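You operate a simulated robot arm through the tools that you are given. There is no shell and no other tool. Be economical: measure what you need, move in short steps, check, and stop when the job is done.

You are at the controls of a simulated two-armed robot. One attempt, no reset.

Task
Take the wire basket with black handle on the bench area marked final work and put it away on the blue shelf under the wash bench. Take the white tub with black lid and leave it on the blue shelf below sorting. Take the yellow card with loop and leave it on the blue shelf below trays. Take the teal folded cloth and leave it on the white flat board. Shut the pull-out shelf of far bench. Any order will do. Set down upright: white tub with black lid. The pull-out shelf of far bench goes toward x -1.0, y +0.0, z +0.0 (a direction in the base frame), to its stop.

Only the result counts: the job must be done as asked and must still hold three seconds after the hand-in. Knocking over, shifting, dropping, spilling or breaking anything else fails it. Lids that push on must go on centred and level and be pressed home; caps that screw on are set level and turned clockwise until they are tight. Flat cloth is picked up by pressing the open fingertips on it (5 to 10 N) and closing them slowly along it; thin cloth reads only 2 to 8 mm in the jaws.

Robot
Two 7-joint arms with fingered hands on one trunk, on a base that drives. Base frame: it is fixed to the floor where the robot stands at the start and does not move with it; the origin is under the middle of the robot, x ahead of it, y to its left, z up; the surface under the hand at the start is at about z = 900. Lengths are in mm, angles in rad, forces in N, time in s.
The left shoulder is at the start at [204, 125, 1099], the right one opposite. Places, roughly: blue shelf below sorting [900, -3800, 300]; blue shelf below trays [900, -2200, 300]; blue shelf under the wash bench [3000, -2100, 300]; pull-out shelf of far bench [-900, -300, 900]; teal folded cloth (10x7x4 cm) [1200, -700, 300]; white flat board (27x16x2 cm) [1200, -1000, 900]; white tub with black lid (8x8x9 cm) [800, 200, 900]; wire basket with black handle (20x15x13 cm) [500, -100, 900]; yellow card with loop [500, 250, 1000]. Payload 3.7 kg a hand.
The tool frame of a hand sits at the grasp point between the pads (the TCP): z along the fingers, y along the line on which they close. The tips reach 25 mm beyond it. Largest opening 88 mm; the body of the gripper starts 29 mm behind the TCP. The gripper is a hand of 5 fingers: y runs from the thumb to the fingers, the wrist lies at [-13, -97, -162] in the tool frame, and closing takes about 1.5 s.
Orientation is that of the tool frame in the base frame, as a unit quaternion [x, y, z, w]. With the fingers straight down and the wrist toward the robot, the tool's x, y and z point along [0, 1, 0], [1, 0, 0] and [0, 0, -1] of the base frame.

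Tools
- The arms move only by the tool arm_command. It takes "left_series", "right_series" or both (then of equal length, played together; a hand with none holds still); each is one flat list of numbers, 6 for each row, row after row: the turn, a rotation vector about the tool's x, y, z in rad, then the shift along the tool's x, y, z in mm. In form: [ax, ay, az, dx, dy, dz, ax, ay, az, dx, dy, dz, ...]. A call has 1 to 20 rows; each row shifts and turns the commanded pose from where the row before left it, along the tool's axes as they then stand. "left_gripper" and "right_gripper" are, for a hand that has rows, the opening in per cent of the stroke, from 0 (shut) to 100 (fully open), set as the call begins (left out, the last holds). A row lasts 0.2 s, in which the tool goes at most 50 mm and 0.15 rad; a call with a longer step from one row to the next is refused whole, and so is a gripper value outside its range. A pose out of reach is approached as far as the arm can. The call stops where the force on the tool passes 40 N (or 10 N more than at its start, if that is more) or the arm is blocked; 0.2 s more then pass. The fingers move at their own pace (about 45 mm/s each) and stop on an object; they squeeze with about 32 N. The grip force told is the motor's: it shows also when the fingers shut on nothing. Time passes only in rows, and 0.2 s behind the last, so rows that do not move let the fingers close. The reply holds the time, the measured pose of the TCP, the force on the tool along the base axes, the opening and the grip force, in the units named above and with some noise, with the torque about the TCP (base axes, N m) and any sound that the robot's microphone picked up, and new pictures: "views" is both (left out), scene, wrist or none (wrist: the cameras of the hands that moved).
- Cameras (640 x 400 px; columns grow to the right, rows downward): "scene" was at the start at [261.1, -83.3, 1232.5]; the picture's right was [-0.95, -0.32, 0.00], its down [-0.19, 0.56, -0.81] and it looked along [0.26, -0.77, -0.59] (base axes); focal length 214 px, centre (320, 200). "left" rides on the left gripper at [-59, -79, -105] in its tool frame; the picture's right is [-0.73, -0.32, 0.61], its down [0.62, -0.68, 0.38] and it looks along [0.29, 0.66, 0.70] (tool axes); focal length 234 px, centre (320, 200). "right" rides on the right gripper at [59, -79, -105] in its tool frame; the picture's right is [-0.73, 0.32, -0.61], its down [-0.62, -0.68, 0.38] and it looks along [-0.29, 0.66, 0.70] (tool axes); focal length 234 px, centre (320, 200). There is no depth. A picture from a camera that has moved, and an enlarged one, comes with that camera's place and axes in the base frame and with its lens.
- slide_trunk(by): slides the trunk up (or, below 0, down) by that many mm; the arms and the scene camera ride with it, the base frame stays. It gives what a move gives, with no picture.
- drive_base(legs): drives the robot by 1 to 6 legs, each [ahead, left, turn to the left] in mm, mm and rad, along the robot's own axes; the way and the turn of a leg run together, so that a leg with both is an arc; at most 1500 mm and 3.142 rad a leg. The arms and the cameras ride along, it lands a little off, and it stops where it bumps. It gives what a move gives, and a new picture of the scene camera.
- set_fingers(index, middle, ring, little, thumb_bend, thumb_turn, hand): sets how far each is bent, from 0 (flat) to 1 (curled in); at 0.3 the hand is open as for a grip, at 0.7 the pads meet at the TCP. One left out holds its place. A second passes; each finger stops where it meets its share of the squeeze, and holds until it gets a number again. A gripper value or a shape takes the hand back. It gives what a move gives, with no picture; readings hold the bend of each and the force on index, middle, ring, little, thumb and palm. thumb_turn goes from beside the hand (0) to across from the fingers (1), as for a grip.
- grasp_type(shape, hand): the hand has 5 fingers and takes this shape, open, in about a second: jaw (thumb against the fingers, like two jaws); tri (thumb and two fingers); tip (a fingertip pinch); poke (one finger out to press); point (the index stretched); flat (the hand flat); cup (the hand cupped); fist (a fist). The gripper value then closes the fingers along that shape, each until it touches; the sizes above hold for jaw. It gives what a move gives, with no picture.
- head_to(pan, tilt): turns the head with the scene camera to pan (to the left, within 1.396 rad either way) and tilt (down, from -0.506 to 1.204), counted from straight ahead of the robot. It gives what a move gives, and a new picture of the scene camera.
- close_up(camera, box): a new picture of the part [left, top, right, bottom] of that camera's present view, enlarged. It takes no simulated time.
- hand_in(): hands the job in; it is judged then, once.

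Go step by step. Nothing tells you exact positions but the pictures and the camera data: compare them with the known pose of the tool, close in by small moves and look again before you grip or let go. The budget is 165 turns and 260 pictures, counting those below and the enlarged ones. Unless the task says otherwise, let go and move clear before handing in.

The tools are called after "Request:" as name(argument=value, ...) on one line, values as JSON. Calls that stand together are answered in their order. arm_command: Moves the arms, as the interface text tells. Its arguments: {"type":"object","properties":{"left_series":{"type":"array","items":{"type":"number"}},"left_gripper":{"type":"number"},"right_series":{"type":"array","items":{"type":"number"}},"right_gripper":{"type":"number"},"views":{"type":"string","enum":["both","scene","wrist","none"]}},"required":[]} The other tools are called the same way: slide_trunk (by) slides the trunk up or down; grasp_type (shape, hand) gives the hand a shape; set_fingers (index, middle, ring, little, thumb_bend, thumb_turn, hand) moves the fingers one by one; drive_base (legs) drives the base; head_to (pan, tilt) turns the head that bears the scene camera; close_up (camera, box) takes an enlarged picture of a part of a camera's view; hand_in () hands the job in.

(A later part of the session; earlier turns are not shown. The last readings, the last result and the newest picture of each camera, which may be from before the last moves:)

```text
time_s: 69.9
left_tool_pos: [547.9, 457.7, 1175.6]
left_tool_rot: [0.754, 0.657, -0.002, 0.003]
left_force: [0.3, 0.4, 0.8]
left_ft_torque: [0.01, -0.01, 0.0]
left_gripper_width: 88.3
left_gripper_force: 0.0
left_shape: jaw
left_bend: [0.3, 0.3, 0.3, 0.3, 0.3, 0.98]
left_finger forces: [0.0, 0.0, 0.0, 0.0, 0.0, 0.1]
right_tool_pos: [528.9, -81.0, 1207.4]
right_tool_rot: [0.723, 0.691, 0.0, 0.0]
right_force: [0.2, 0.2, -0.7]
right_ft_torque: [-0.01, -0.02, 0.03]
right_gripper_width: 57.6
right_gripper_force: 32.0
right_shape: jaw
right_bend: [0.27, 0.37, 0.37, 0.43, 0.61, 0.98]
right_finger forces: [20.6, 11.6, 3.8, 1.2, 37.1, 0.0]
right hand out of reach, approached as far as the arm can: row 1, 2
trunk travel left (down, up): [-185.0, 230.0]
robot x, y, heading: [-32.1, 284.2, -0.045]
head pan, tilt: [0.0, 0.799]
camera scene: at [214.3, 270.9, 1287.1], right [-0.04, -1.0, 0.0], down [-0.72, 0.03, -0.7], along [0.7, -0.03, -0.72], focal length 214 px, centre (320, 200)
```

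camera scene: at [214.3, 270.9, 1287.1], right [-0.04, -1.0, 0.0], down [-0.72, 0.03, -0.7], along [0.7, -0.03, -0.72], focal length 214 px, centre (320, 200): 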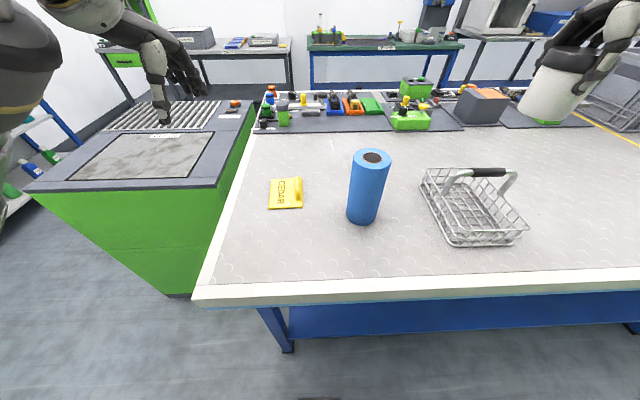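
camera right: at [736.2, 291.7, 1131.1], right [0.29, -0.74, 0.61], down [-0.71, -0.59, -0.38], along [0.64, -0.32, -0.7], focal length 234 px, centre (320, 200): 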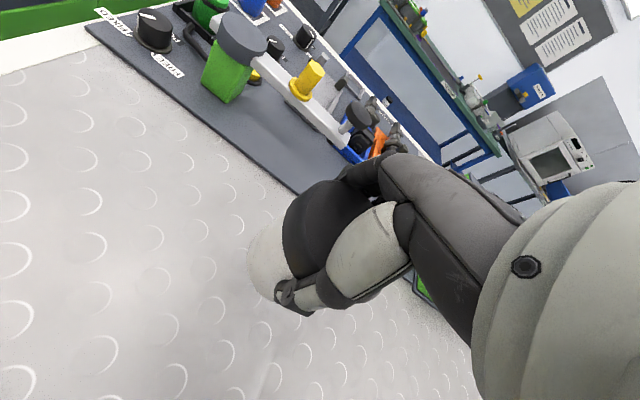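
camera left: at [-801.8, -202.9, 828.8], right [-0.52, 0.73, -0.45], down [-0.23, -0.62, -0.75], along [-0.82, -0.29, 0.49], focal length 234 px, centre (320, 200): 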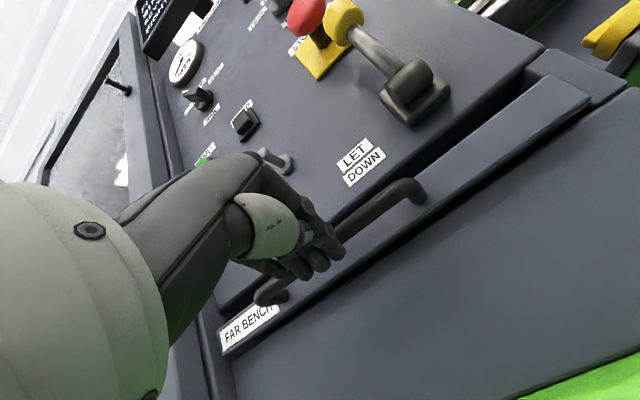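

The tub is parked to the right. The card's loop is a ridge along x centred near (615,310), so I turn the left hand to close across y and hover over it.

Request:
arm_command(left_gripper=60, left_series=[0, 0, 0.143, 0, 0, 0, 0, 0, 0.143, 0, 0, 0, 0, 0, 0.143, 0, 0, 0, 0, 0, 0.143, 0, 0, 0, 0, 0, 0.143, 0, 0, 0, 0, 0, 0.143, 0, 0, 0, 0, 0, 0.143, 0, 0, 0, 0, 0, 0.143, 0, 0, 0, 0, 0, 0.143, 0, 0, 0, 0, 0, 0.143, 0, 0, 0, 0, 0, 0, 17, 37, 0, 0, 0, 0, 17, 37, 0, 0, 0, 0, 17, 37, 0, 0, 0, 0, 17, 37, 0, 0, 0, 0, 0, 0, 45, 0, 0, 0, 0, 0, 45, 0, 0, 0, 0, 0, 45])

Request:
close_up(camera="scene", box=[220, 130, 380, 230])

```text
time_s: 73.5
left_tool_pos: [615.5, 308.8, 1040.6]
left_tool_rot: [1.0, 0.002, 0.001, 0.003]
left_force: [0.4, 0.0, 0.3]
left_ft_torque: [0.03, -0.01, -0.03]
left_gripper_width: 53.1
left_gripper_force: 0.0
left_shape: jaw
left_bend: [0.29, 0.4, 0.37, 0.43, 0.64, 1.0]
left_finger forces: [0.0, 0.1, 0.1, 0.0, 0.1, 0.0]
right_tool_pos: [530.2, -76.9, 1207.2]
right_tool_rot: [0.722, 0.692, -0.001, 0.0]
right_force: [0.0, 0.9, -1.4]
right_ft_torque: [0.01, -0.02, 0.0]
right_gripper_width: 57.7
right_gripper_force: 32.1
right_shape: jaw
right_bend: [0.27, 0.37, 0.37, 0.43, 0.61, 0.98]
right_finger forces: [20.7, 11.7, 3.9, 1.2, 37.0, 0.0]
trunk travel left (down, up): [-185.0, 230.0]
robot x, y, heading: [-32.6, 282.9, -0.045]
head pan, tilt: [0.0, 0.799]
camera scene: at [216.0, 271.7, 1286.5], right [-0.04, -1.0, 0.0], down [-0.72, 0.03, -0.7], along [0.7, -0.03, -0.72], focal length 214 px, centre (320, 200)
camera left: at [555.7, 387.6, 1144.5], right [-0.73, 0.32, -0.61], down [0.62, 0.68, -0.39], along [0.29, -0.66, -0.69], focal length 234 px, centre (320, 200)
```

scene: 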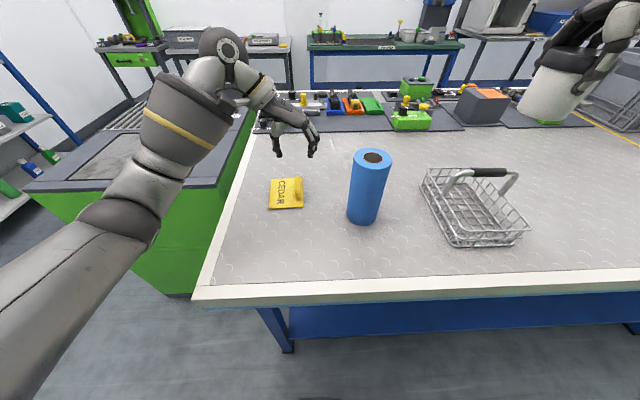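
left: 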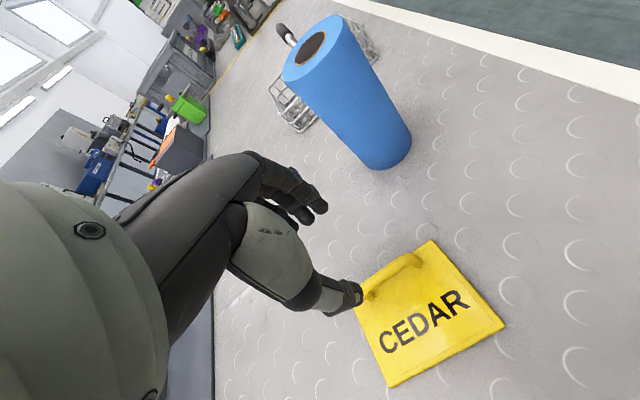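

```text
4.00 times, centred on (300, 180) of scene
camera zoom: at [216.0, 271.7, 1286.5], right [-0.04, -1.0, 0.0], down [-0.72, 0.03, -0.7], along [0.7, -0.03, -0.72], focal length 858 px, centre (400, 280)
```

zoom: 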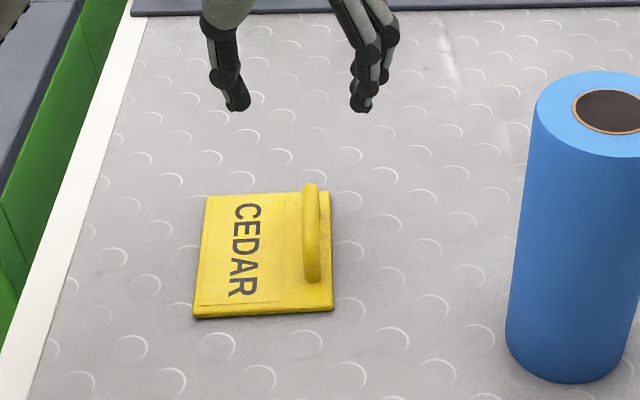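

The loop is at about (614,311), nearly centred between the fingers. I lower to fingertip height just above the plate.

Request:
arm_command(left_series=[0, 0, 0, -1, -2, 30, 0, 0, 0, 0, 0, 30, 0, 0, 0, 0, 0, 20, 0, 0, 0, 0, 0, 10, 0, 0, 0, 0, 0, 8])

Request:
close_up(camera="scene", box=[240, 140, 360, 215])

```text
time_s: 74.7
left_tool_pos: [615.4, 311.2, 942.3]
left_tool_rot: [1.0, 0.002, 0.0, 0.004]
left_force: [-0.4, 0.7, 0.5]
left_ft_torque: [0.03, 0.0, 0.03]
left_gripper_width: 53.0
left_gripper_force: 0.0
left_shape: jaw
left_bend: [0.29, 0.4, 0.37, 0.43, 0.64, 1.0]
left_finger forces: [0.0, 0.1, 0.1, 0.1, 0.0, 0.0]
right_tool_pos: [530.7, -79.5, 1207.2]
right_tool_rot: [0.722, 0.692, 0.0, 0.0]
right_force: [0.1, -0.1, -2.1]
right_ft_torque: [0.0, 0.01, 0.0]
right_gripper_width: 57.4
right_gripper_force: 32.1
right_shape: jaw
right_bend: [0.27, 0.37, 0.37, 0.43, 0.61, 0.98]
right_finger forces: [20.6, 11.7, 3.9, 1.1, 37.1, 0.0]
trunk travel left (down, up): [-185.0, 230.0]
robot x, y, heading: [-33.2, 280.3, -0.048]
head pan, tilt: [0.0, 0.799]
camera scene: at [215.4, 271.3, 1286.7], right [-0.04, -1.0, 0.0], down [-0.72, 0.03, -0.7], along [0.7, -0.03, -0.72], focal length 214 px, centre (320, 200)
camera left: at [555.9, 389.9, 1046.2], right [-0.73, 0.32, -0.61], down [0.62, 0.68, -0.39], along [0.29, -0.66, -0.69], focal length 234 px, centre (320, 200)
```

scene: 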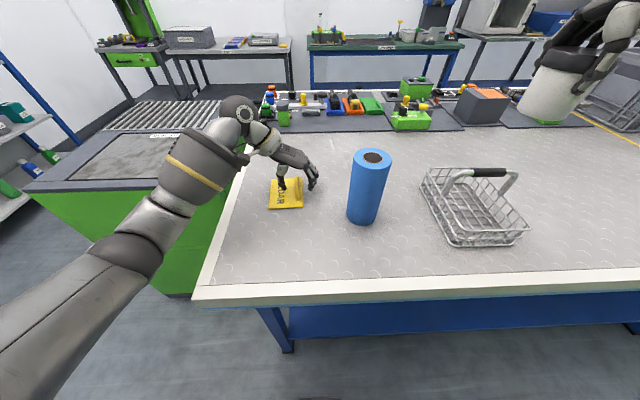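
left: 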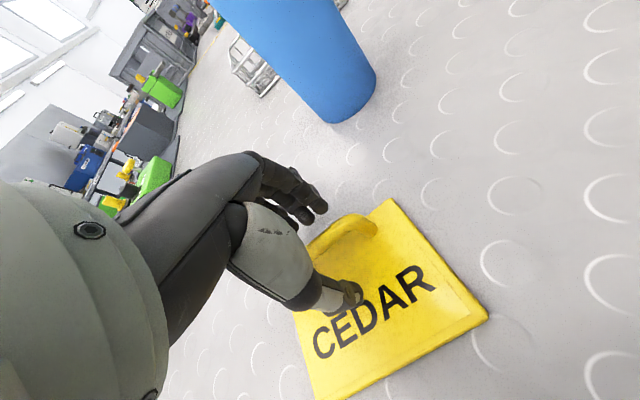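

```text
5.33 times, centred on (300, 178) of scene
camera zoom: at [215.4, 271.3, 1286.7], right [-0.04, -1.0, 0.0], down [-0.72, 0.03, -0.7], along [0.7, -0.03, -0.72], focal length 1144 px, centre (427, 320)
```

zoom: 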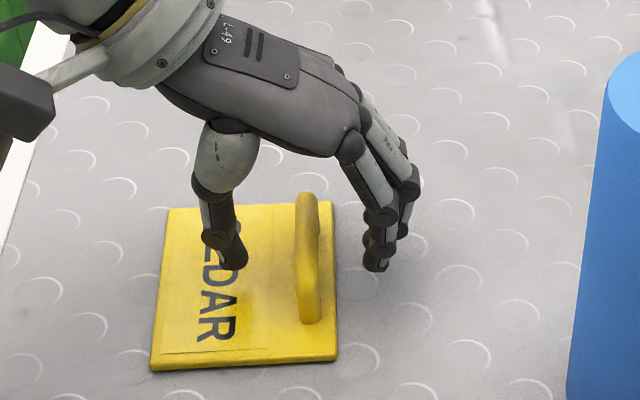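

The loop lies midway between thumb and fingers. I lower 6 mm more and close.

Request:
arm_command(left_gripper=0, left_series=[0, 0, 0, 0, 0, 6, 0, 0, 0, 0, 0, 0, 0, 0, 0, 0, 0, 0, 0, 0, 0, 0, 0, 0, 0, 0, 0, 0, 0, 0, 0, 0, 0, 0, 0, 0, 0, 0, 0, 0, 0, 0, 0, 0, 0, 0, 0, 0], views="wrist")

Request:
close_up(camera="scene", box=[240, 140, 360, 215])

```text
time_s: 76.5
left_tool_pos: [617.2, 310.4, 937.7]
left_tool_rot: [1.0, 0.002, 0.0, 0.004]
left_force: [-0.6, -0.4, -0.1]
left_ft_torque: [-0.01, 0.01, -0.01]
left_gripper_width: 0.2
left_gripper_force: 31.8
left_shape: jaw
left_bend: [0.71, 0.7, 0.7, 0.7, 0.76, 1.0]
left_finger forces: [6.4, 1.7, 1.5, 1.2, 0.1, 0.0]
right_tool_pos: [531.6, -80.3, 1207.2]
right_tool_rot: [0.722, 0.692, 0.0, -0.001]
right_force: [0.2, -0.2, -2.4]
right_ft_torque: [-0.02, 0.01, -0.02]
right_gripper_width: 57.5
right_gripper_force: 31.8
right_shape: jaw
right_bend: [0.27, 0.37, 0.37, 0.43, 0.61, 0.98]
right_finger forces: [20.6, 11.8, 3.9, 1.2, 37.2, 0.0]
trunk travel left (down, up): [-185.0, 230.0]
robot x, y, heading: [-34.5, 283.6, -0.041]
head pan, tilt: [0.0, 0.799]
camera left: at [556.5, 389.4, 1040.8], right [-0.73, 0.32, -0.61], down [0.62, 0.68, -0.39], along [0.29, -0.66, -0.69], focal length 234 px, centre (320, 200)
```

left: 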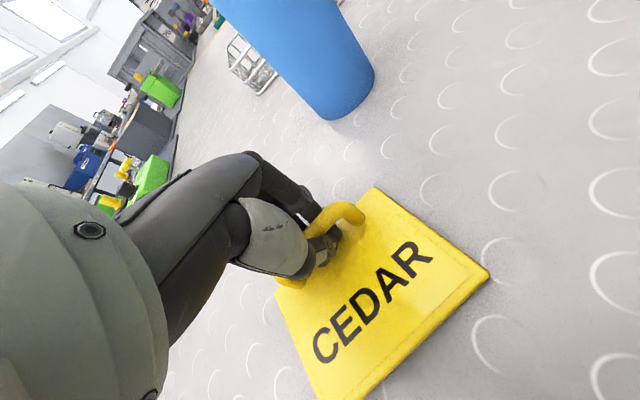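

```text
5.33 times, centred on (300, 178) of scene
camera zoom: at [215.4, 271.3, 1286.7], right [-0.04, -1.0, 0.0], down [-0.72, 0.03, -0.7], along [0.7, -0.03, -0.72], focal length 1144 px, centre (427, 320)
```

zoom: 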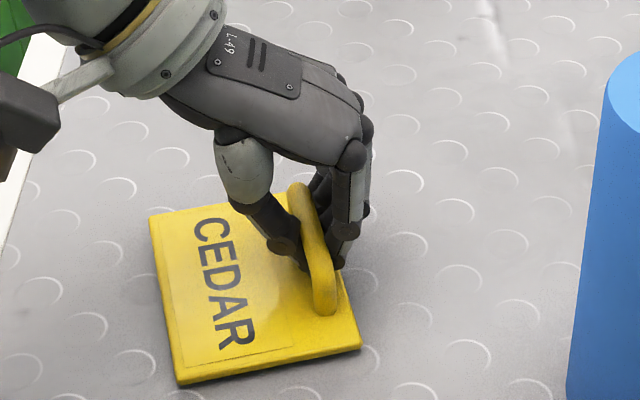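

The fingers met through the loop, hooking it. I lift slowly and check.

Request:
arm_command(left_series=[0, 0, 0, 0, 0, -10, 0, 0, 0, 0, 0, -15, 0, 0, 0, 0, 0, -25, 0, 0, 0, 0, 0, -30, 0, 0, 0, 0, 0, 0], views="wrist")

Request:
close_up(camera="scene", box=[220, 90, 380, 190])

```text
time_s: 77.7
left_tool_pos: [616.2, 311.1, 1018.1]
left_tool_rot: [1.0, 0.002, 0.0, 0.004]
left_force: [0.0, 0.0, -0.4]
left_ft_torque: [0.01, 0.02, -0.01]
left_gripper_width: 0.0
left_gripper_force: 32.5
left_shape: jaw
left_bend: [0.71, 0.7, 0.7, 0.7, 0.76, 1.0]
left_finger forces: [6.4, 1.6, 1.5, 1.3, 0.0, 0.0]
right_tool_pos: [530.9, -79.3, 1207.9]
right_tool_rot: [0.723, 0.691, 0.0, -0.001]
right_force: [0.8, -0.3, -0.9]
right_ft_torque: [-0.01, 0.04, 0.02]
right_gripper_width: 57.3
right_gripper_force: 32.5
right_shape: jaw
right_bend: [0.27, 0.37, 0.37, 0.43, 0.61, 0.98]
right_finger forces: [20.6, 11.8, 3.8, 1.1, 37.0, 0.0]
trunk travel left (down, up): [-185.0, 230.0]
robot x, y, heading: [-36.7, 281.0, -0.042]
head pan, tilt: [0.0, 0.799]
camera left: at [557.1, 390.5, 1122.4], right [-0.73, 0.32, -0.61], down [0.62, 0.68, -0.39], along [0.29, -0.66, -0.69], focal length 234 px, centre (320, 200)
```

left: 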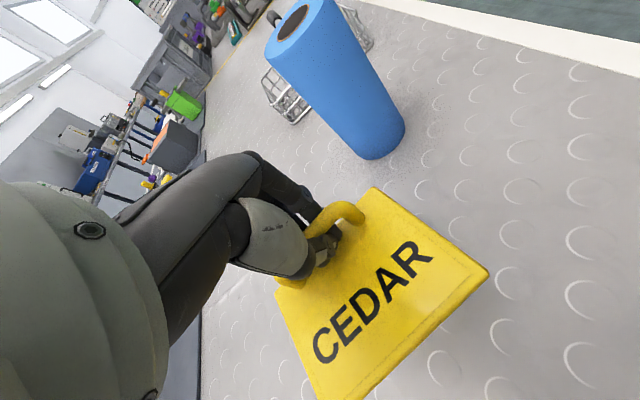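

```text
4.00 times, centred on (300, 140) of scene
camera zoom: at [215.7, 271.4, 1286.6], right [-0.04, -1.0, 0.0], down [-0.72, 0.03, -0.7], along [0.7, -0.03, -0.72], focal length 858 px, centre (400, 440)
```

zoom: 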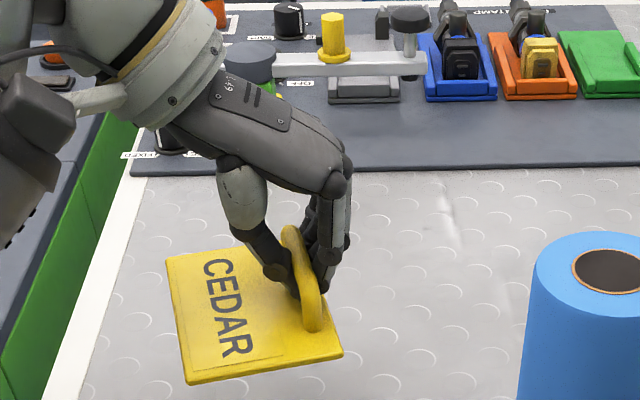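

The card is held level and firm. I lift it higher, back away from the bench and turn to drive down the aisle.

Request:
arm_command(left_series=[0, 0, 0, 0, 0, -40, 0, 0, 0, 0, 0, -40, 0, 0, 0, 0, 0, -40, 0, 0, 0, 0, 0, -30, 0, 0, 0, -30, 0, 0, 0, 0, 0, -30, 0, 0, 0, 0, 0, -30, 0, 0], views="none")

Request:
drive_base(legs=[[-250, 0, 0], [0, 0, -1.52]])

```text
time_s: 79.3
left_tool_pos: [527.3, 316.0, 1167.3]
left_tool_rot: [1.0, 0.002, 0.0, 0.004]
left_force: [0.3, -0.2, 0.1]
left_ft_torque: [0.02, 0.0, 0.0]
left_gripper_width: 0.0
left_gripper_force: 32.1
left_shape: jaw
left_bend: [0.71, 0.7, 0.7, 0.7, 0.77, 1.0]
left_finger forces: [6.4, 1.5, 1.3, 1.2, 0.1, 0.1]
right_tool_pos: [529.9, -78.5, 1209.1]
right_tool_rot: [0.723, 0.691, 0.0, 0.0]
right_force: [-1.1, 0.0, -0.6]
right_ft_torque: [0.0, -0.02, -0.02]
right_gripper_width: 57.6
right_gripper_force: 32.0
right_shape: jaw
right_bend: [0.27, 0.37, 0.37, 0.43, 0.61, 0.98]
right_finger forces: [20.6, 11.7, 3.8, 1.2, 36.9, 0.1]
trunk travel left (down, up): [-185.0, 230.0]
robot x, y, heading: [-32.3, 287.6, -0.038]
head pan, tilt: [0.0, 0.799]
```

```text
time_s: 84.8
left_tool_pos: [-235.7, -264.3, 1168.1]
left_tool_rot: [0.713, -0.701, -0.002, 0.002]
left_force: [-0.1, 0.4, -1.1]
left_ft_torque: [0.02, 0.03, 0.01]
left_gripper_width: 0.2
left_gripper_force: 31.9
left_shape: jaw
left_bend: [0.71, 0.7, 0.7, 0.7, 0.77, 1.0]
left_finger forces: [6.2, 1.6, 1.3, 1.2, 0.0, 0.0]
right_tool_pos: [-630.9, -273.6, 1207.2]
right_tool_rot: [1.0, -0.015, 0.0, 0.0]
right_force: [0.1, 0.4, -0.9]
right_ft_torque: [0.02, 0.01, -0.03]
right_gripper_width: 57.2
right_gripper_force: 32.0
right_shape: jaw
right_bend: [0.27, 0.38, 0.37, 0.43, 0.61, 0.98]
right_finger forces: [19.9, 11.4, 3.9, 1.0, 35.4, 0.0]
trunk travel left (down, up): [-185.0, 230.0]
robot x, y, heading: [-279.0, 289.2, -1.595]
head pan, tilt: [0.0, 0.799]
camera scene: at [-284.1, 44.9, 1286.7], right [-1.0, 0.03, 0.0], down [0.02, 0.72, -0.7], along [-0.02, -0.7, -0.72], focal length 214 px, centre (320, 200)
```

scene: 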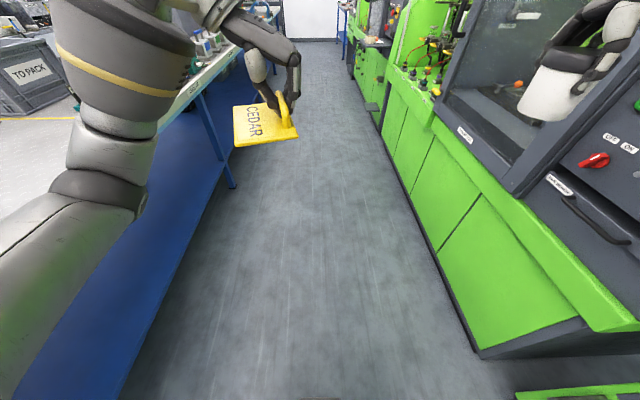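

The aisle is clear, so I drive down it toward y≈-2000, edging left.

Request:
drive_base(legs=[[1200, 90, 0.02], [1000, 0, 0]])

Request:
head_to(pan=1.2, tilt=0.5)

```text
time_s: 95.8
left_tool_pos: [-122.3, -2480.6, 1167.7]
left_tool_rot: [0.73, -0.684, -0.002, 0.003]
left_force: [-0.2, 0.1, -1.2]
left_ft_torque: [0.02, 0.0, -0.01]
left_gripper_width: 0.3
left_gripper_force: 31.9
left_shape: jaw
left_bend: [0.71, 0.7, 0.7, 0.7, 0.77, 1.0]
left_finger forces: [6.3, 1.5, 1.3, 1.2, 0.0, 0.1]
right_tool_pos: [-516.5, -2507.6, 1208.0]
right_tool_rot: [1.0, 0.009, -0.001, 0.0]
right_force: [-0.5, 0.2, -2.1]
right_ft_torque: [-0.01, -0.04, 0.02]
right_gripper_width: 57.3
right_gripper_force: 31.5
right_shape: jaw
right_bend: [0.27, 0.38, 0.37, 0.43, 0.61, 0.98]
right_finger forces: [19.9, 11.4, 4.0, 1.1, 35.4, 0.0]
trunk travel left (down, up): [-185.0, 230.0]
robot x, y, heading: [-196.5, -1926.2, -1.554]
head pan, tilt: [0.0, 0.799]
camera scene: at [-186.2, -2173.1, 1286.7], right [-1.0, -0.02, 0.0], down [-0.01, 0.72, -0.7], along [0.01, -0.7, -0.72], focal length 214 px, centre (320, 200)
```

scene: 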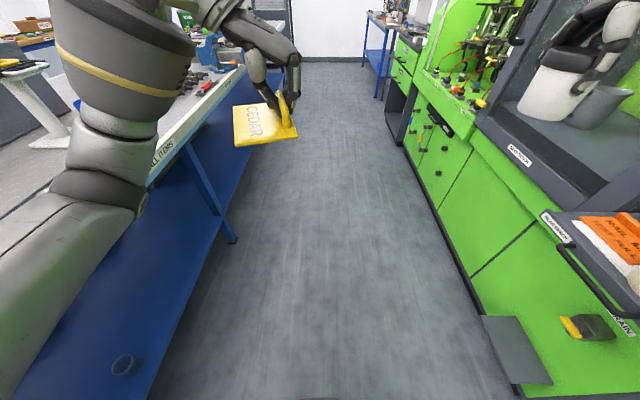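

```text
time_s: 97.2
left_tool_pos: [-123.4, -2480.3, 1167.5]
left_tool_rot: [0.73, -0.683, -0.003, 0.003]
left_force: [-0.5, 0.3, 0.1]
left_ft_torque: [0.03, 0.04, 0.01]
left_gripper_width: 0.1
left_gripper_force: 32.2
left_shape: jaw
left_bend: [0.71, 0.7, 0.7, 0.7, 0.77, 1.0]
left_finger forces: [6.2, 1.6, 1.3, 1.2, 0.0, 0.0]
right_tool_pos: [-516.9, -2508.8, 1207.0]
right_tool_rot: [1.0, 0.009, 0.0, 0.001]
right_force: [-0.6, -0.5, -1.2]
right_ft_torque: [0.0, 0.0, 0.03]
right_gripper_width: 57.4
right_gripper_force: 32.0
right_shape: jaw
right_bend: [0.27, 0.38, 0.37, 0.43, 0.61, 0.98]
right_finger forces: [19.9, 11.4, 4.0, 1.1, 35.4, 0.1]
trunk travel left (down, up): [-185.0, 230.0]
robot x, y, heading: [-190.2, -1923.0, -1.548]
head pan, tilt: [1.201, 0.499]
camera scene: at [-102.3, -2123.6, 1312.7], right [-0.34, -0.94, 0.0], down [-0.45, 0.17, -0.88], along [0.82, -0.3, -0.48], focal length 214 px, centre (320, 200)
```

scene: 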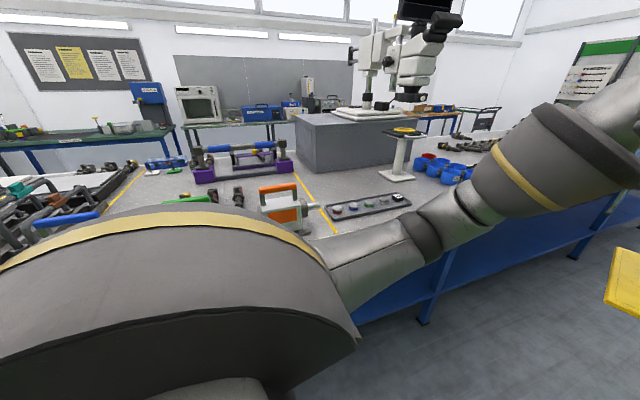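

There is a dark cup on this shelf at about (528,-2275), and shelf legs near y≈-1350 and -3015. I'll place the card around y≈-2080, so I drive on a little and turn to face the bench.

Request:
drive_base(legs=[[250, 0, 0], [0, 0, 1.55]])

Request:
head_to(pan=0.0, tilt=1.0)

```text
time_s: 102.8
left_tool_pos: [373.3, -2129.5, 1167.2]
left_tool_rot: [1.0, 0.018, 0.0, 0.004]
left_force: [-0.2, 0.8, 0.2]
left_ft_torque: [0.02, 0.02, 0.0]
left_gripper_width: 0.0
left_gripper_force: 31.8
left_shape: jaw
left_bend: [0.71, 0.7, 0.7, 0.7, 0.77, 1.0]
left_finger forces: [6.2, 1.5, 1.2, 1.1, 0.1, 0.0]
right_tool_pos: [389.3, -2523.3, 1206.3]
right_tool_rot: [0.711, 0.703, 0.001, 0.001]
right_force: [0.5, -0.2, -1.7]
right_ft_torque: [-0.01, 0.03, 0.01]
right_gripper_width: 57.1
right_gripper_force: 32.4
right_shape: jaw
right_bend: [0.27, 0.38, 0.37, 0.43, 0.61, 0.98]
right_finger forces: [19.2, 11.1, 4.1, 0.9, 34.2, 0.1]
trunk travel left (down, up): [-185.0, 230.0]
robot x, y, heading: [-187.2, -2180.8, -0.012]
head pan, tilt: [1.201, 0.499]
camera scene: at [15.5, -2098.2, 1312.7], right [0.93, -0.37, 0.0], down [-0.18, -0.44, -0.88], along [0.33, 0.82, -0.48], focal length 214 px, centre (320, 200)
```

scene: 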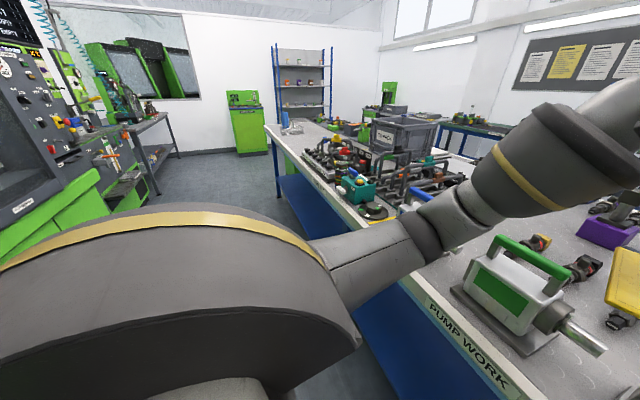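

```text
time_s: 104.2
left_tool_pos: [372.7, -2129.6, 1167.1]
left_tool_rot: [1.0, 0.017, 0.001, 0.003]
left_force: [-0.3, -0.1, 0.3]
left_ft_torque: [0.0, -0.07, 0.02]
left_gripper_width: 0.6
left_gripper_force: 32.2
left_shape: jaw
left_bend: [0.71, 0.7, 0.7, 0.7, 0.77, 1.0]
left_finger forces: [6.2, 1.5, 1.3, 1.2, 0.0, 0.1]
right_tool_pos: [388.9, -2524.6, 1207.6]
right_tool_rot: [0.711, 0.704, 0.0, 0.0]
right_force: [-0.1, -0.3, -1.7]
right_ft_torque: [0.0, -0.01, -0.02]
right_gripper_width: 57.1
right_gripper_force: 31.4
right_shape: jaw
right_bend: [0.27, 0.38, 0.37, 0.43, 0.61, 0.98]
right_finger forces: [19.2, 11.1, 4.0, 0.9, 34.1, 0.0]
trunk travel left (down, up): [-185.0, 230.0]
robot x, y, heading: [-185.9, -2179.9, -0.01]
head pan, tilt: [0.0, 1.0]
camera scene: at [54.7, -2162.2, 1279.4], right [0.27, -0.96, 0.0], down [-0.75, -0.21, -0.63], along [0.6, 0.17, -0.78], focal length 214 px, centre (320, 200)
```

scene: 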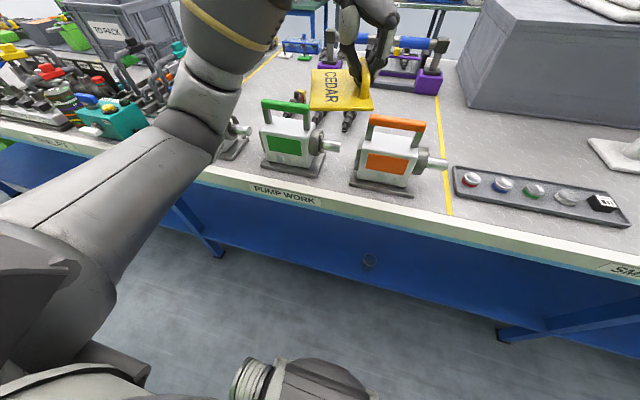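

This bay spans y from -1350 to -3020 and matches the "trays" shelf. I pull both hands back from the bench, then lower the trunk fully.

Request:
arm_command(left_series=[0, 0, 0, -41, -15, 0, 0, 0, 0, -41, -15, 0, 0, 0, 0, -41, -15, 0, 0, 0, 0, 0, 0, 0, 0, 0, 0, 0, 0, 0, 0, 0, 0, 0, 0, 0], right_series=[0, 0, 0, 0, -40, 0, 0, 0, 0, 0, -40, 0, 0, 0, 0, 0, -40, 0, 0, 0, 0, 0, -40, 0, 0, 0, 0, 0, -40, 0, 0, 0, 0, 0, -40, 0], views="none")

Request:
slide_trunk(by=-185)

Request:
head_to(pan=0.2, tilt=0.9)

```text
time_s: 105.6
left_tool_pos: [244.5, -2090.4, 1169.6]
left_tool_rot: [1.0, 0.018, 0.001, 0.004]
left_force: [0.0, -0.4, -0.1]
left_ft_torque: [-0.01, -0.01, -0.01]
left_gripper_width: 0.1
left_gripper_force: 32.1
left_shape: jaw
left_bend: [0.71, 0.7, 0.7, 0.7, 0.77, 1.0]
left_finger forces: [6.2, 1.5, 1.3, 1.1, 0.0, 0.1]
right_tool_pos: [147.8, -2520.1, 1205.7]
right_tool_rot: [0.71, 0.704, 0.0, 0.0]
right_force: [-0.4, -0.2, -0.9]
right_ft_torque: [-0.01, 0.02, -0.03]
right_gripper_width: 57.0
right_gripper_force: 31.9
right_shape: jaw
right_bend: [0.74, 0.38, 0.37, 0.43, 0.61, 0.98]
right_finger forces: [19.2, 11.4, 4.1, 1.0, 34.4, 0.0]
trunk travel left (down, up): [-185.0, 230.0]
robot x, y, heading: [-185.9, -2181.3, -0.009]
head pan, tilt: [0.0, 1.0]
```

```text
time_s: 107.5
left_tool_pos: [252.5, -2095.9, 1007.5]
left_tool_rot: [0.999, 0.034, 0.024, -0.005]
left_force: [-0.4, -0.2, -0.6]
left_ft_torque: [0.01, 0.0, -0.03]
left_gripper_width: 0.2
left_gripper_force: 31.8
left_shape: jaw
left_bend: [0.71, 0.7, 0.7, 0.7, 0.77, 1.0]
left_finger forces: [6.3, 1.5, 1.3, 1.2, 0.0, 0.0]
right_tool_pos: [124.4, -2532.5, 1034.0]
right_tool_rot: [0.709, 0.705, 0.014, 0.004]
right_force: [-0.5, -0.4, -1.4]
right_ft_torque: [0.01, -0.02, -0.01]
right_gripper_width: 56.8
right_gripper_force: 31.8
right_shape: jaw
right_bend: [0.74, 0.38, 0.37, 0.43, 0.61, 0.98]
right_finger forces: [19.3, 11.2, 4.1, 1.0, 34.4, 0.1]
trunk travel left (down, up): [-9.0, 407.0]
robot x, y, heading: [-190.7, -2178.8, -0.004]
head pan, tilt: [0.0, 1.0]
stopped: the arm was blocked; the commanded pose is now the measured one
```

```text
time_s: 108.2
left_tool_pos: [252.5, -2094.3, 1008.6]
left_tool_rot: [0.999, 0.031, 0.023, -0.006]
left_force: [-0.8, 0.3, -0.4]
left_ft_torque: [0.0, -0.04, -0.01]
left_gripper_width: 0.3
left_gripper_force: 32.4
left_shape: jaw
left_bend: [0.71, 0.7, 0.7, 0.7, 0.77, 1.0]
left_finger forces: [6.2, 1.5, 1.3, 1.2, 0.0, 0.0]
right_tool_pos: [123.9, -2532.2, 1036.3]
right_tool_rot: [0.708, 0.706, 0.016, 0.006]
right_force: [0.4, 0.3, -1.7]
right_ft_torque: [0.01, 0.04, 0.01]
right_gripper_width: 57.0
right_gripper_force: 32.0
right_shape: jaw
right_bend: [0.74, 0.38, 0.37, 0.43, 0.61, 0.98]
right_finger forces: [19.3, 11.3, 4.1, 1.0, 34.4, 0.1]
trunk travel left (down, up): [-9.0, 407.0]
robot x, y, heading: [-190.2, -2179.1, -0.007]
head pan, tilt: [0.201, 0.901]
camera scene: at [189.1, -2144.0, 1115.8], right [0.58, -0.82, 0.0], down [-0.4, -0.29, -0.87], along [0.71, 0.5, -0.49], focal length 214 px, centre (320, 200)
```

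scene: 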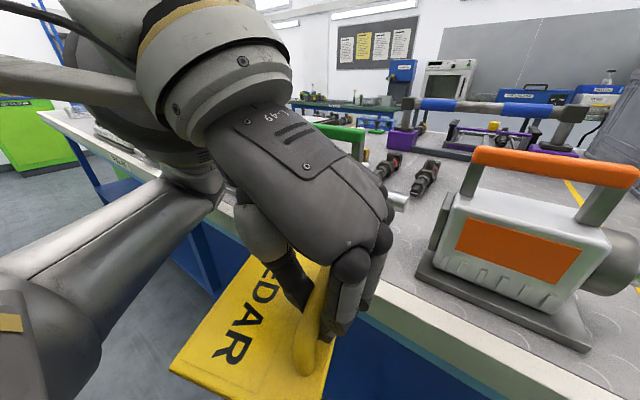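

The trunk is nearly at its bottom. I level the hand and lower it in the gap in front of the bench.

Request:
arm_command(left_series=[-0.013, -0.046, 0, 0, 0, 0, 0, 0, 0, 0, 0, 40, 0, 0, 0, 0, 0, 40, 0, 0, 0, 0, 0, 40, 0, 0, 0, 0, 0, 40, 0, 0, 0, 0, 0, 40, 0, 0, 0, 0, 0, 40, 0, 0, 0, 0, 0, 40], views="both")

```text
time_s: 109.0
left_tool_pos: [294.1, -2116.0, 1002.6]
left_tool_rot: [0.993, 0.011, 0.118, 0.009]
left_force: [0.9, -0.7, -1.0]
left_ft_torque: [-0.02, 0.02, 0.01]
left_gripper_width: 0.0
left_gripper_force: 32.5
left_shape: jaw
left_bend: [0.71, 0.7, 0.7, 0.7, 0.77, 1.0]
left_finger forces: [6.3, 1.4, 1.1, 1.2, 0.1, 0.1]
left hand out of reach, approached as far as the arm can: row 2, 3, 4
right_tool_pos: [125.2, -2545.5, 1032.0]
right_tool_rot: [0.714, 0.7, 0.017, 0.003]
right_force: [-0.7, -0.2, -1.3]
right_ft_torque: [-0.02, 0.0, 0.01]
right_gripper_width: 57.2
right_gripper_force: 32.3
right_shape: jaw
right_bend: [0.74, 0.38, 0.37, 0.43, 0.61, 0.98]
right_finger forces: [19.2, 11.3, 4.1, 1.0, 34.4, 0.1]
trunk travel left (down, up): [-9.0, 407.0]
robot x, y, heading: [-186.9, -2184.5, -0.023]
head pan, tilt: [0.201, 0.901]
stopped in row 4 (left hand): the arm was blocked; the commanded pose is now the measured one
camera scene: at [197.7, -2160.8, 1114.5], right [0.56, -0.83, -0.01], down [-0.41, -0.27, -0.87], along [0.72, 0.49, -0.49], focal length 214 px, centre (320, 200)
camera left: at [211.3, -2038.3, 1090.7], right [-0.57, 0.3, -0.77], down [0.68, 0.69, -0.24], along [0.46, -0.66, -0.6], focal length 234 px, centre (320, 200)
```

scene: 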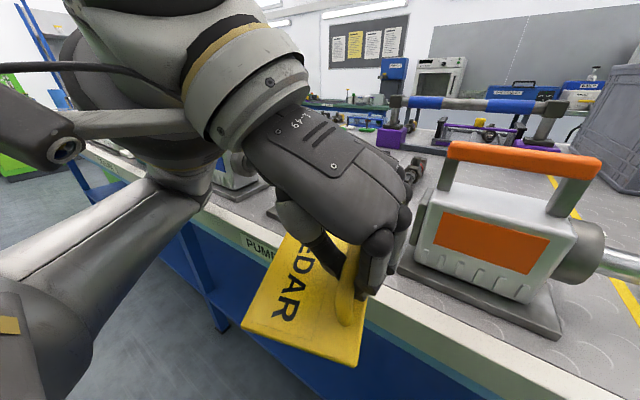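
left: 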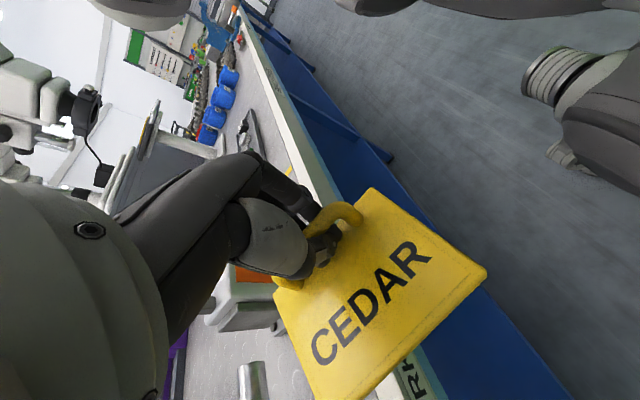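

The elbow is touching the bench edge. I back off, then turn the hand back to the wrist-toward-robot orientation.

Request:
drive_base(legs=[[-220, 0, 0]])

Request:
arm_command(left_series=[0, 0, -0.14, 0, 0, 0, 0, 0, -0.14, 0, 0, 0, 0, 0, -0.14, 0, 0, 0, 0, 0, -0.14, 0, 0, 0, 0, 0, -0.14, 0, 0, 0, 0, 0, -0.14, 0, 0, 0, 0, 0, -0.14, 0, 0, 0, 0, 0, -0.14, 0, 0, 0, 0, 0, -0.14, 0, 0, 0, 0, 0, -0.14, 0, 0, 0, 0, 0, -0.14, 0, 0, 0], views="scene")

```text
time_s: 110.8
left_tool_pos: [91.3, -2086.8, 985.3]
left_tool_rot: [0.995, 0.02, 0.095, 0.017]
left_force: [0.3, -0.4, -0.8]
left_ft_torque: [-0.04, -0.01, 0.01]
left_gripper_width: 0.1
left_gripper_force: 31.7
left_shape: jaw
left_bend: [0.71, 0.7, 0.7, 0.7, 0.77, 1.0]
left_finger forces: [6.4, 1.5, 1.0, 1.2, 0.0, 0.1]
right_tool_pos: [-72.7, -2518.2, 1032.8]
right_tool_rot: [0.71, 0.704, 0.001, 0.002]
right_force: [0.7, 0.3, -2.2]
right_ft_torque: [0.02, 0.0, 0.02]
right_gripper_width: 57.1
right_gripper_force: 32.4
right_shape: jaw
right_bend: [0.74, 0.38, 0.37, 0.43, 0.61, 0.98]
right_finger forces: [19.3, 11.3, 4.1, 0.9, 34.3, 0.0]
trunk travel left (down, up): [-9.0, 407.0]
robot x, y, heading: [-404.0, -2175.6, -0.009]
head pan, tilt: [0.201, 0.901]
camera scene: at [-1.8, -2132.8, 1104.5], right [0.54, -0.84, 0.0], down [-0.44, -0.28, -0.85], along [0.72, 0.46, -0.52], focal length 214 px, centre (320, 200)
```

scene: 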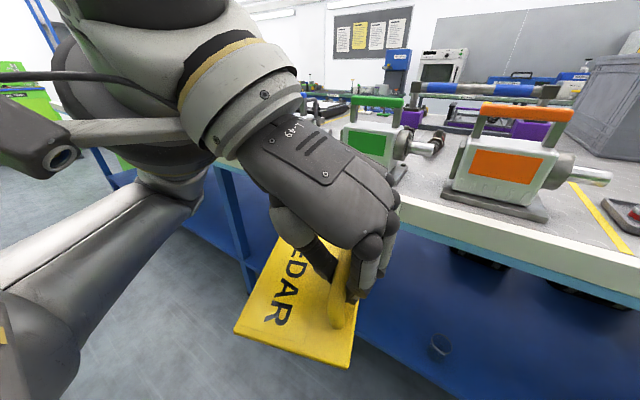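

```text
time_s: 112.6
left_tool_pos: [142.4, -2088.0, 1035.3]
left_tool_rot: [0.825, 0.557, 0.071, 0.058]
left_force: [0.6, 0.6, 0.4]
left_ft_torque: [0.0, 0.0, -0.01]
left_gripper_width: 0.3
left_gripper_force: 32.5
left_shape: jaw
left_bend: [0.71, 0.7, 0.7, 0.7, 0.77, 1.0]
left_finger forces: [6.3, 1.4, 1.0, 1.4, 0.1, 0.0]
left hand out of reach, approached as far as the arm can: row 1, 2, 3, 4, 5, 6, 7, 8
right_tool_pos: [-71.8, -2517.7, 1031.4]
right_tool_rot: [0.71, 0.704, 0.001, 0.001]
right_force: [-0.3, 0.2, -2.0]
right_ft_torque: [0.01, 0.03, 0.03]
right_gripper_width: 56.9
right_gripper_force: 32.5
right_shape: jaw
right_bend: [0.74, 0.38, 0.37, 0.43, 0.61, 0.98]
right_finger forces: [19.4, 11.3, 4.1, 1.1, 34.3, 0.0]
trunk travel left (down, up): [-9.0, 407.0]
robot x, y, heading: [-410.2, -2177.6, -0.014]
head pan, tilt: [0.201, 0.901]
stopped in row 9 (left hand): the force on the tool passed its limit at 96 N (the readings are from after the stop); the commanded pose is now the measured one
camera scene: at [-10.8, -2120.3, 1104.7], right [0.68, -0.73, 0.0], down [-0.38, -0.35, -0.86], along [0.63, 0.58, -0.52], focal length 214 px, centre (320, 200)
```

scene: 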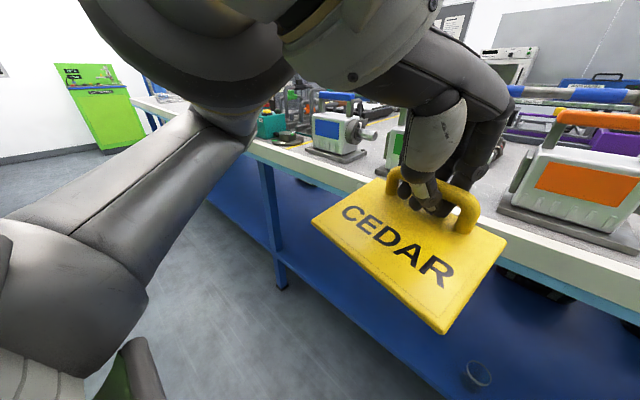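

The left forearm bumped the robot's own head as the trunk leans forward when low. I move the hand forward, down and outward, then finish the turn.

Request:
arm_command(left_series=[0, 0, 0, 24, 22, 25, 0, 0, 0, 24, 22, 25, 0, 0, 0, 24, 22, 25, 0.083, -0.026, 0, 0, 0, 0, 0.083, -0.026, 0, 0, 0, 0, 0, 0, -0.13, 0, 0, 0, 0, 0, -0.13, 0, 0, 0, 0, 0, -0.12, 0, 0, 0], views="scene")

```text
time_s: 114.4
left_tool_pos: [242.9, -2046.4, 978.0]
left_tool_rot: [0.707, 0.707, 0.004, 0.005]
left_force: [-1.1, 0.6, -0.9]
left_ft_torque: [0.0, -0.01, -0.01]
left_gripper_width: 0.0
left_gripper_force: 32.2
left_shape: jaw
left_bend: [0.71, 0.7, 0.7, 0.7, 0.77, 1.0]
left_finger forces: [6.4, 1.2, 0.9, 1.2, 0.1, 0.0]
right_tool_pos: [-72.1, -2518.7, 1031.5]
right_tool_rot: [0.71, 0.704, 0.002, 0.002]
right_force: [1.3, -0.4, -2.1]
right_ft_torque: [-0.02, 0.0, -0.01]
right_gripper_width: 57.0
right_gripper_force: 31.8
right_shape: jaw
right_bend: [0.74, 0.38, 0.37, 0.43, 0.61, 0.98]
right_finger forces: [19.3, 11.3, 4.2, 1.0, 34.3, 0.0]
trunk travel left (down, up): [-9.0, 407.0]
robot x, y, heading: [-406.4, -2179.1, -0.014]
head pan, tilt: [0.201, 0.901]
camera scene: at [-1.7, -2132.6, 1104.5], right [0.55, -0.84, 0.0], down [-0.44, -0.28, -0.85], along [0.71, 0.47, -0.52], focal length 214 px, centre (320, 200)
```

scene: 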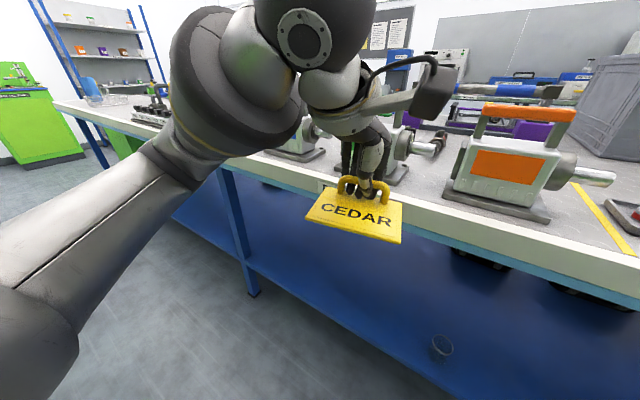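

The hand is clean and level now. I lower it in front of the bench.

Request:
arm_command(left_series=[0, 0, 0, 0, 0, 40, 0, 0, 0, 0, 0, 40, 0, 0, 0, 0, 0, 40, 0, 0, 0, 0, 0, 40, 0, 0, 0, 0, 0, 40, 0, 0, 0, 0, 0, 40, 0, 0, 0, 0, 0, 40, 0, 0, 0, 0, 0, 40, 0, 0, 0, 0, 0, 40, 0, 0, 0, 0, 0, 40, 0, 0, 0, 0, 0, 40, 0, 0, 0, 0, 0, 40, 0, 0, 0, 0, 0, 40], views="scene")

```text
time_s: 117.2
left_tool_pos: [247.4, -2050.3, 455.1]
left_tool_rot: [0.707, 0.707, 0.004, 0.006]
left_force: [0.3, 0.3, 0.3]
left_ft_torque: [0.01, -0.01, 0.0]
left_gripper_width: 0.1
left_gripper_force: 32.0
left_shape: jaw
left_bend: [0.71, 0.7, 0.7, 0.7, 0.77, 1.0]
left_finger forces: [5.9, 1.2, 0.6, 1.1, 0.1, 0.1]
right_tool_pos: [-72.9, -2518.6, 1031.6]
right_tool_rot: [0.71, 0.705, 0.002, 0.002]
right_force: [-0.6, 0.3, -1.4]
right_ft_torque: [-0.01, 0.02, -0.05]
right_gripper_width: 57.0
right_gripper_force: 31.5
right_shape: jaw
right_bend: [0.74, 0.38, 0.37, 0.43, 0.61, 0.98]
right_finger forces: [19.4, 11.3, 4.1, 0.9, 34.3, 0.0]
trunk travel left (down, up): [-9.0, 407.0]
robot x, y, heading: [-409.3, -2182.1, -0.01]
head pan, tilt: [0.201, 0.901]
camera scene: at [-2.1, -2168.1, 1075.3], right [0.18, -0.98, 0.0], down [-0.77, -0.14, -0.63], along [0.62, 0.11, -0.78], focal length 214 px, centre (320, 200)
```

scene: 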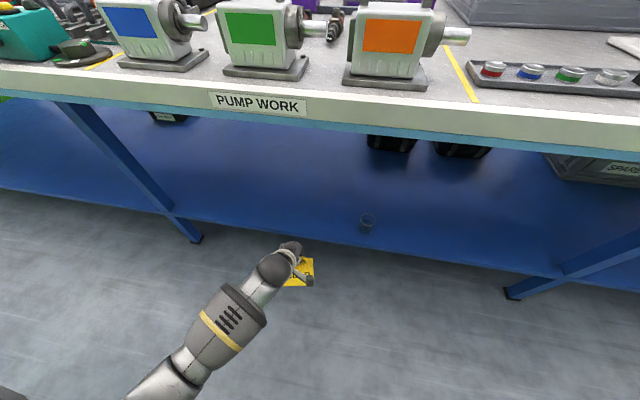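

The shelf is clear here apart from the cup. I drive forward so the card goes in under the bench.

Request:
drive_base(legs=[[280, 0, 0]])

Request:
close_up(camera="left", box=[0, 0, 640, 400])

```text
time_s: 119.2
left_tool_pos: [532.0, -2051.6, 456.7]
left_tool_rot: [0.707, 0.708, 0.004, 0.005]
left_force: [0.0, -0.1, 0.3]
left_ft_torque: [0.0, -0.03, 0.01]
left_gripper_width: 0.1
left_gripper_force: 31.8
left_shape: jaw
left_bend: [0.71, 0.7, 0.7, 0.7, 0.77, 1.0]
left_finger forces: [6.0, 1.2, 0.6, 1.3, 0.1, 0.0]
right_tool_pos: [214.4, -2520.2, 1032.1]
right_tool_rot: [0.709, 0.705, 0.002, 0.002]
right_force: [-0.5, -0.3, -1.3]
right_ft_torque: [0.01, -0.02, 0.02]
right_gripper_width: 56.6
right_gripper_force: 31.6
right_shape: jaw
right_bend: [0.74, 0.38, 0.37, 0.43, 0.61, 0.98]
right_finger forces: [19.3, 11.2, 4.1, 0.9, 34.2, 0.1]
trunk travel left (down, up): [-9.0, 407.0]
robot x, y, heading: [-124.1, -2177.4, -0.004]
head pan, tilt: [0.201, 0.901]
camera scene: at [283.6, -2168.4, 1075.3], right [0.18, -0.98, 0.0], down [-0.77, -0.14, -0.63], along [0.62, 0.12, -0.78], focal length 214 px, centre (320, 200)
```

scene: 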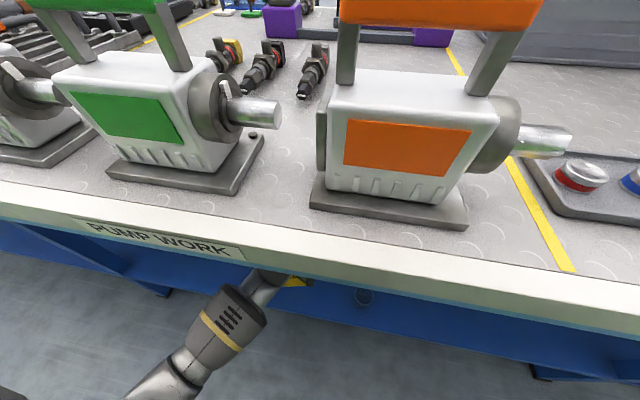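

```text
1.00 times, centred on (320, 200) of left (not enlarged: the box is as wide or as high as the picture)
camera zoom: at [452.2, -2110.6, 560.5], right [-0.31, -0.73, -0.61], down [-0.68, 0.62, -0.39], along [0.66, 0.29, -0.69], focal length 234 px, centre (320, 200)
```

zoom: 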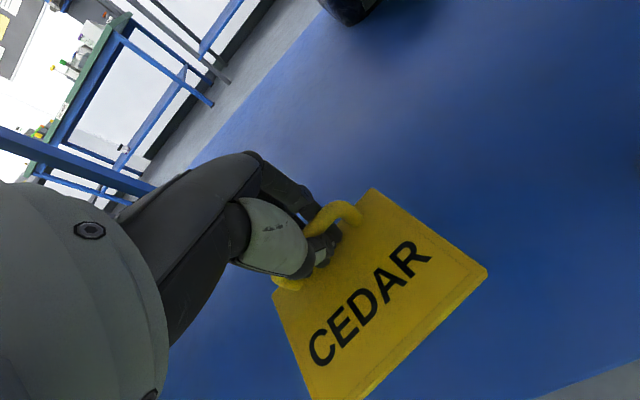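

The card is over the shelf. I go 40 mm deeper and lower in small steps toward contact at about z 340.

Request:
arm_command(left_series=[0, 0, 0, 0, 40, 0, 0, 0, 0, 0, 0, 40, 0, 0, 0, 0, 0, 40, 0, 0, 0, 0, 0, 20, 0, 0, 0, 0, 0, 5, 0, 0, 0, 0, 0, 5], views="wrist")

```text
time_s: 120.6
left_tool_pos: [574.1, -2051.5, 347.0]
left_tool_rot: [0.706, 0.708, 0.004, 0.005]
left_force: [-0.4, -1.1, -1.1]
left_ft_torque: [0.01, 0.01, 0.03]
left_gripper_width: 0.2
left_gripper_force: 32.0
left_shape: jaw
left_bend: [0.71, 0.7, 0.7, 0.7, 0.77, 1.0]
left_finger forces: [5.9, 1.0, 0.6, 1.2, 0.0, 0.1]
right_tool_pos: [214.1, -2519.7, 1031.7]
right_tool_rot: [0.709, 0.705, 0.002, 0.002]
right_force: [-0.3, -0.5, -1.1]
right_ft_torque: [0.03, 0.0, 0.03]
right_gripper_width: 57.0
right_gripper_force: 31.8
right_shape: jaw
right_bend: [0.74, 0.38, 0.37, 0.43, 0.61, 0.98]
right_finger forces: [19.3, 11.3, 4.1, 1.2, 34.3, 0.0]
trunk travel left (down, up): [-9.0, 407.0]
robot x, y, heading: [-120.5, -2180.3, -0.004]
head pan, tilt: [0.201, 0.901]
camera left: at [493.6, -2110.7, 451.8], right [-0.31, -0.73, -0.61], down [-0.68, 0.62, -0.39], along [0.66, 0.29, -0.69], focal length 234 px, centre (320, 200)
```

left: 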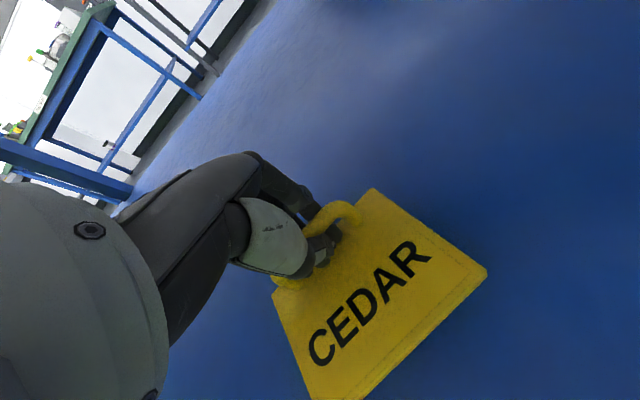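

Not yet in contact. I continue down in small steps.

Request:
arm_command(left_series=[0, 0, 0, 0, 0, 3, 0, 0, 0, 0, 0, 3, 0, 0, 0, 0, 0, 3], views="none")

```text
time_s: 121.4
left_tool_pos: [573.9, -2051.3, 338.2]
left_tool_rot: [0.706, 0.708, 0.003, 0.004]
left_force: [-0.1, -0.1, -1.1]
left_ft_torque: [0.01, -0.02, 0.0]
left_gripper_width: 0.3
left_gripper_force: 31.7
left_shape: jaw
left_bend: [0.71, 0.7, 0.7, 0.7, 0.77, 1.0]
left_finger forces: [5.9, 1.2, 0.6, 1.3, 0.1, 0.1]
right_tool_pos: [215.2, -2518.4, 1031.8]
right_tool_rot: [0.709, 0.706, 0.003, 0.002]
right_force: [-0.5, -0.3, -1.9]
right_ft_torque: [0.05, 0.0, -0.03]
right_gripper_width: 57.1
right_gripper_force: 31.7
right_shape: jaw
right_bend: [0.74, 0.38, 0.37, 0.43, 0.61, 0.98]
right_finger forces: [19.4, 11.3, 4.0, 1.2, 34.3, 0.0]
trunk travel left (down, up): [-9.0, 407.0]
robot x, y, heading: [-119.1, -2179.7, -0.006]
head pan, tilt: [0.201, 0.901]
```

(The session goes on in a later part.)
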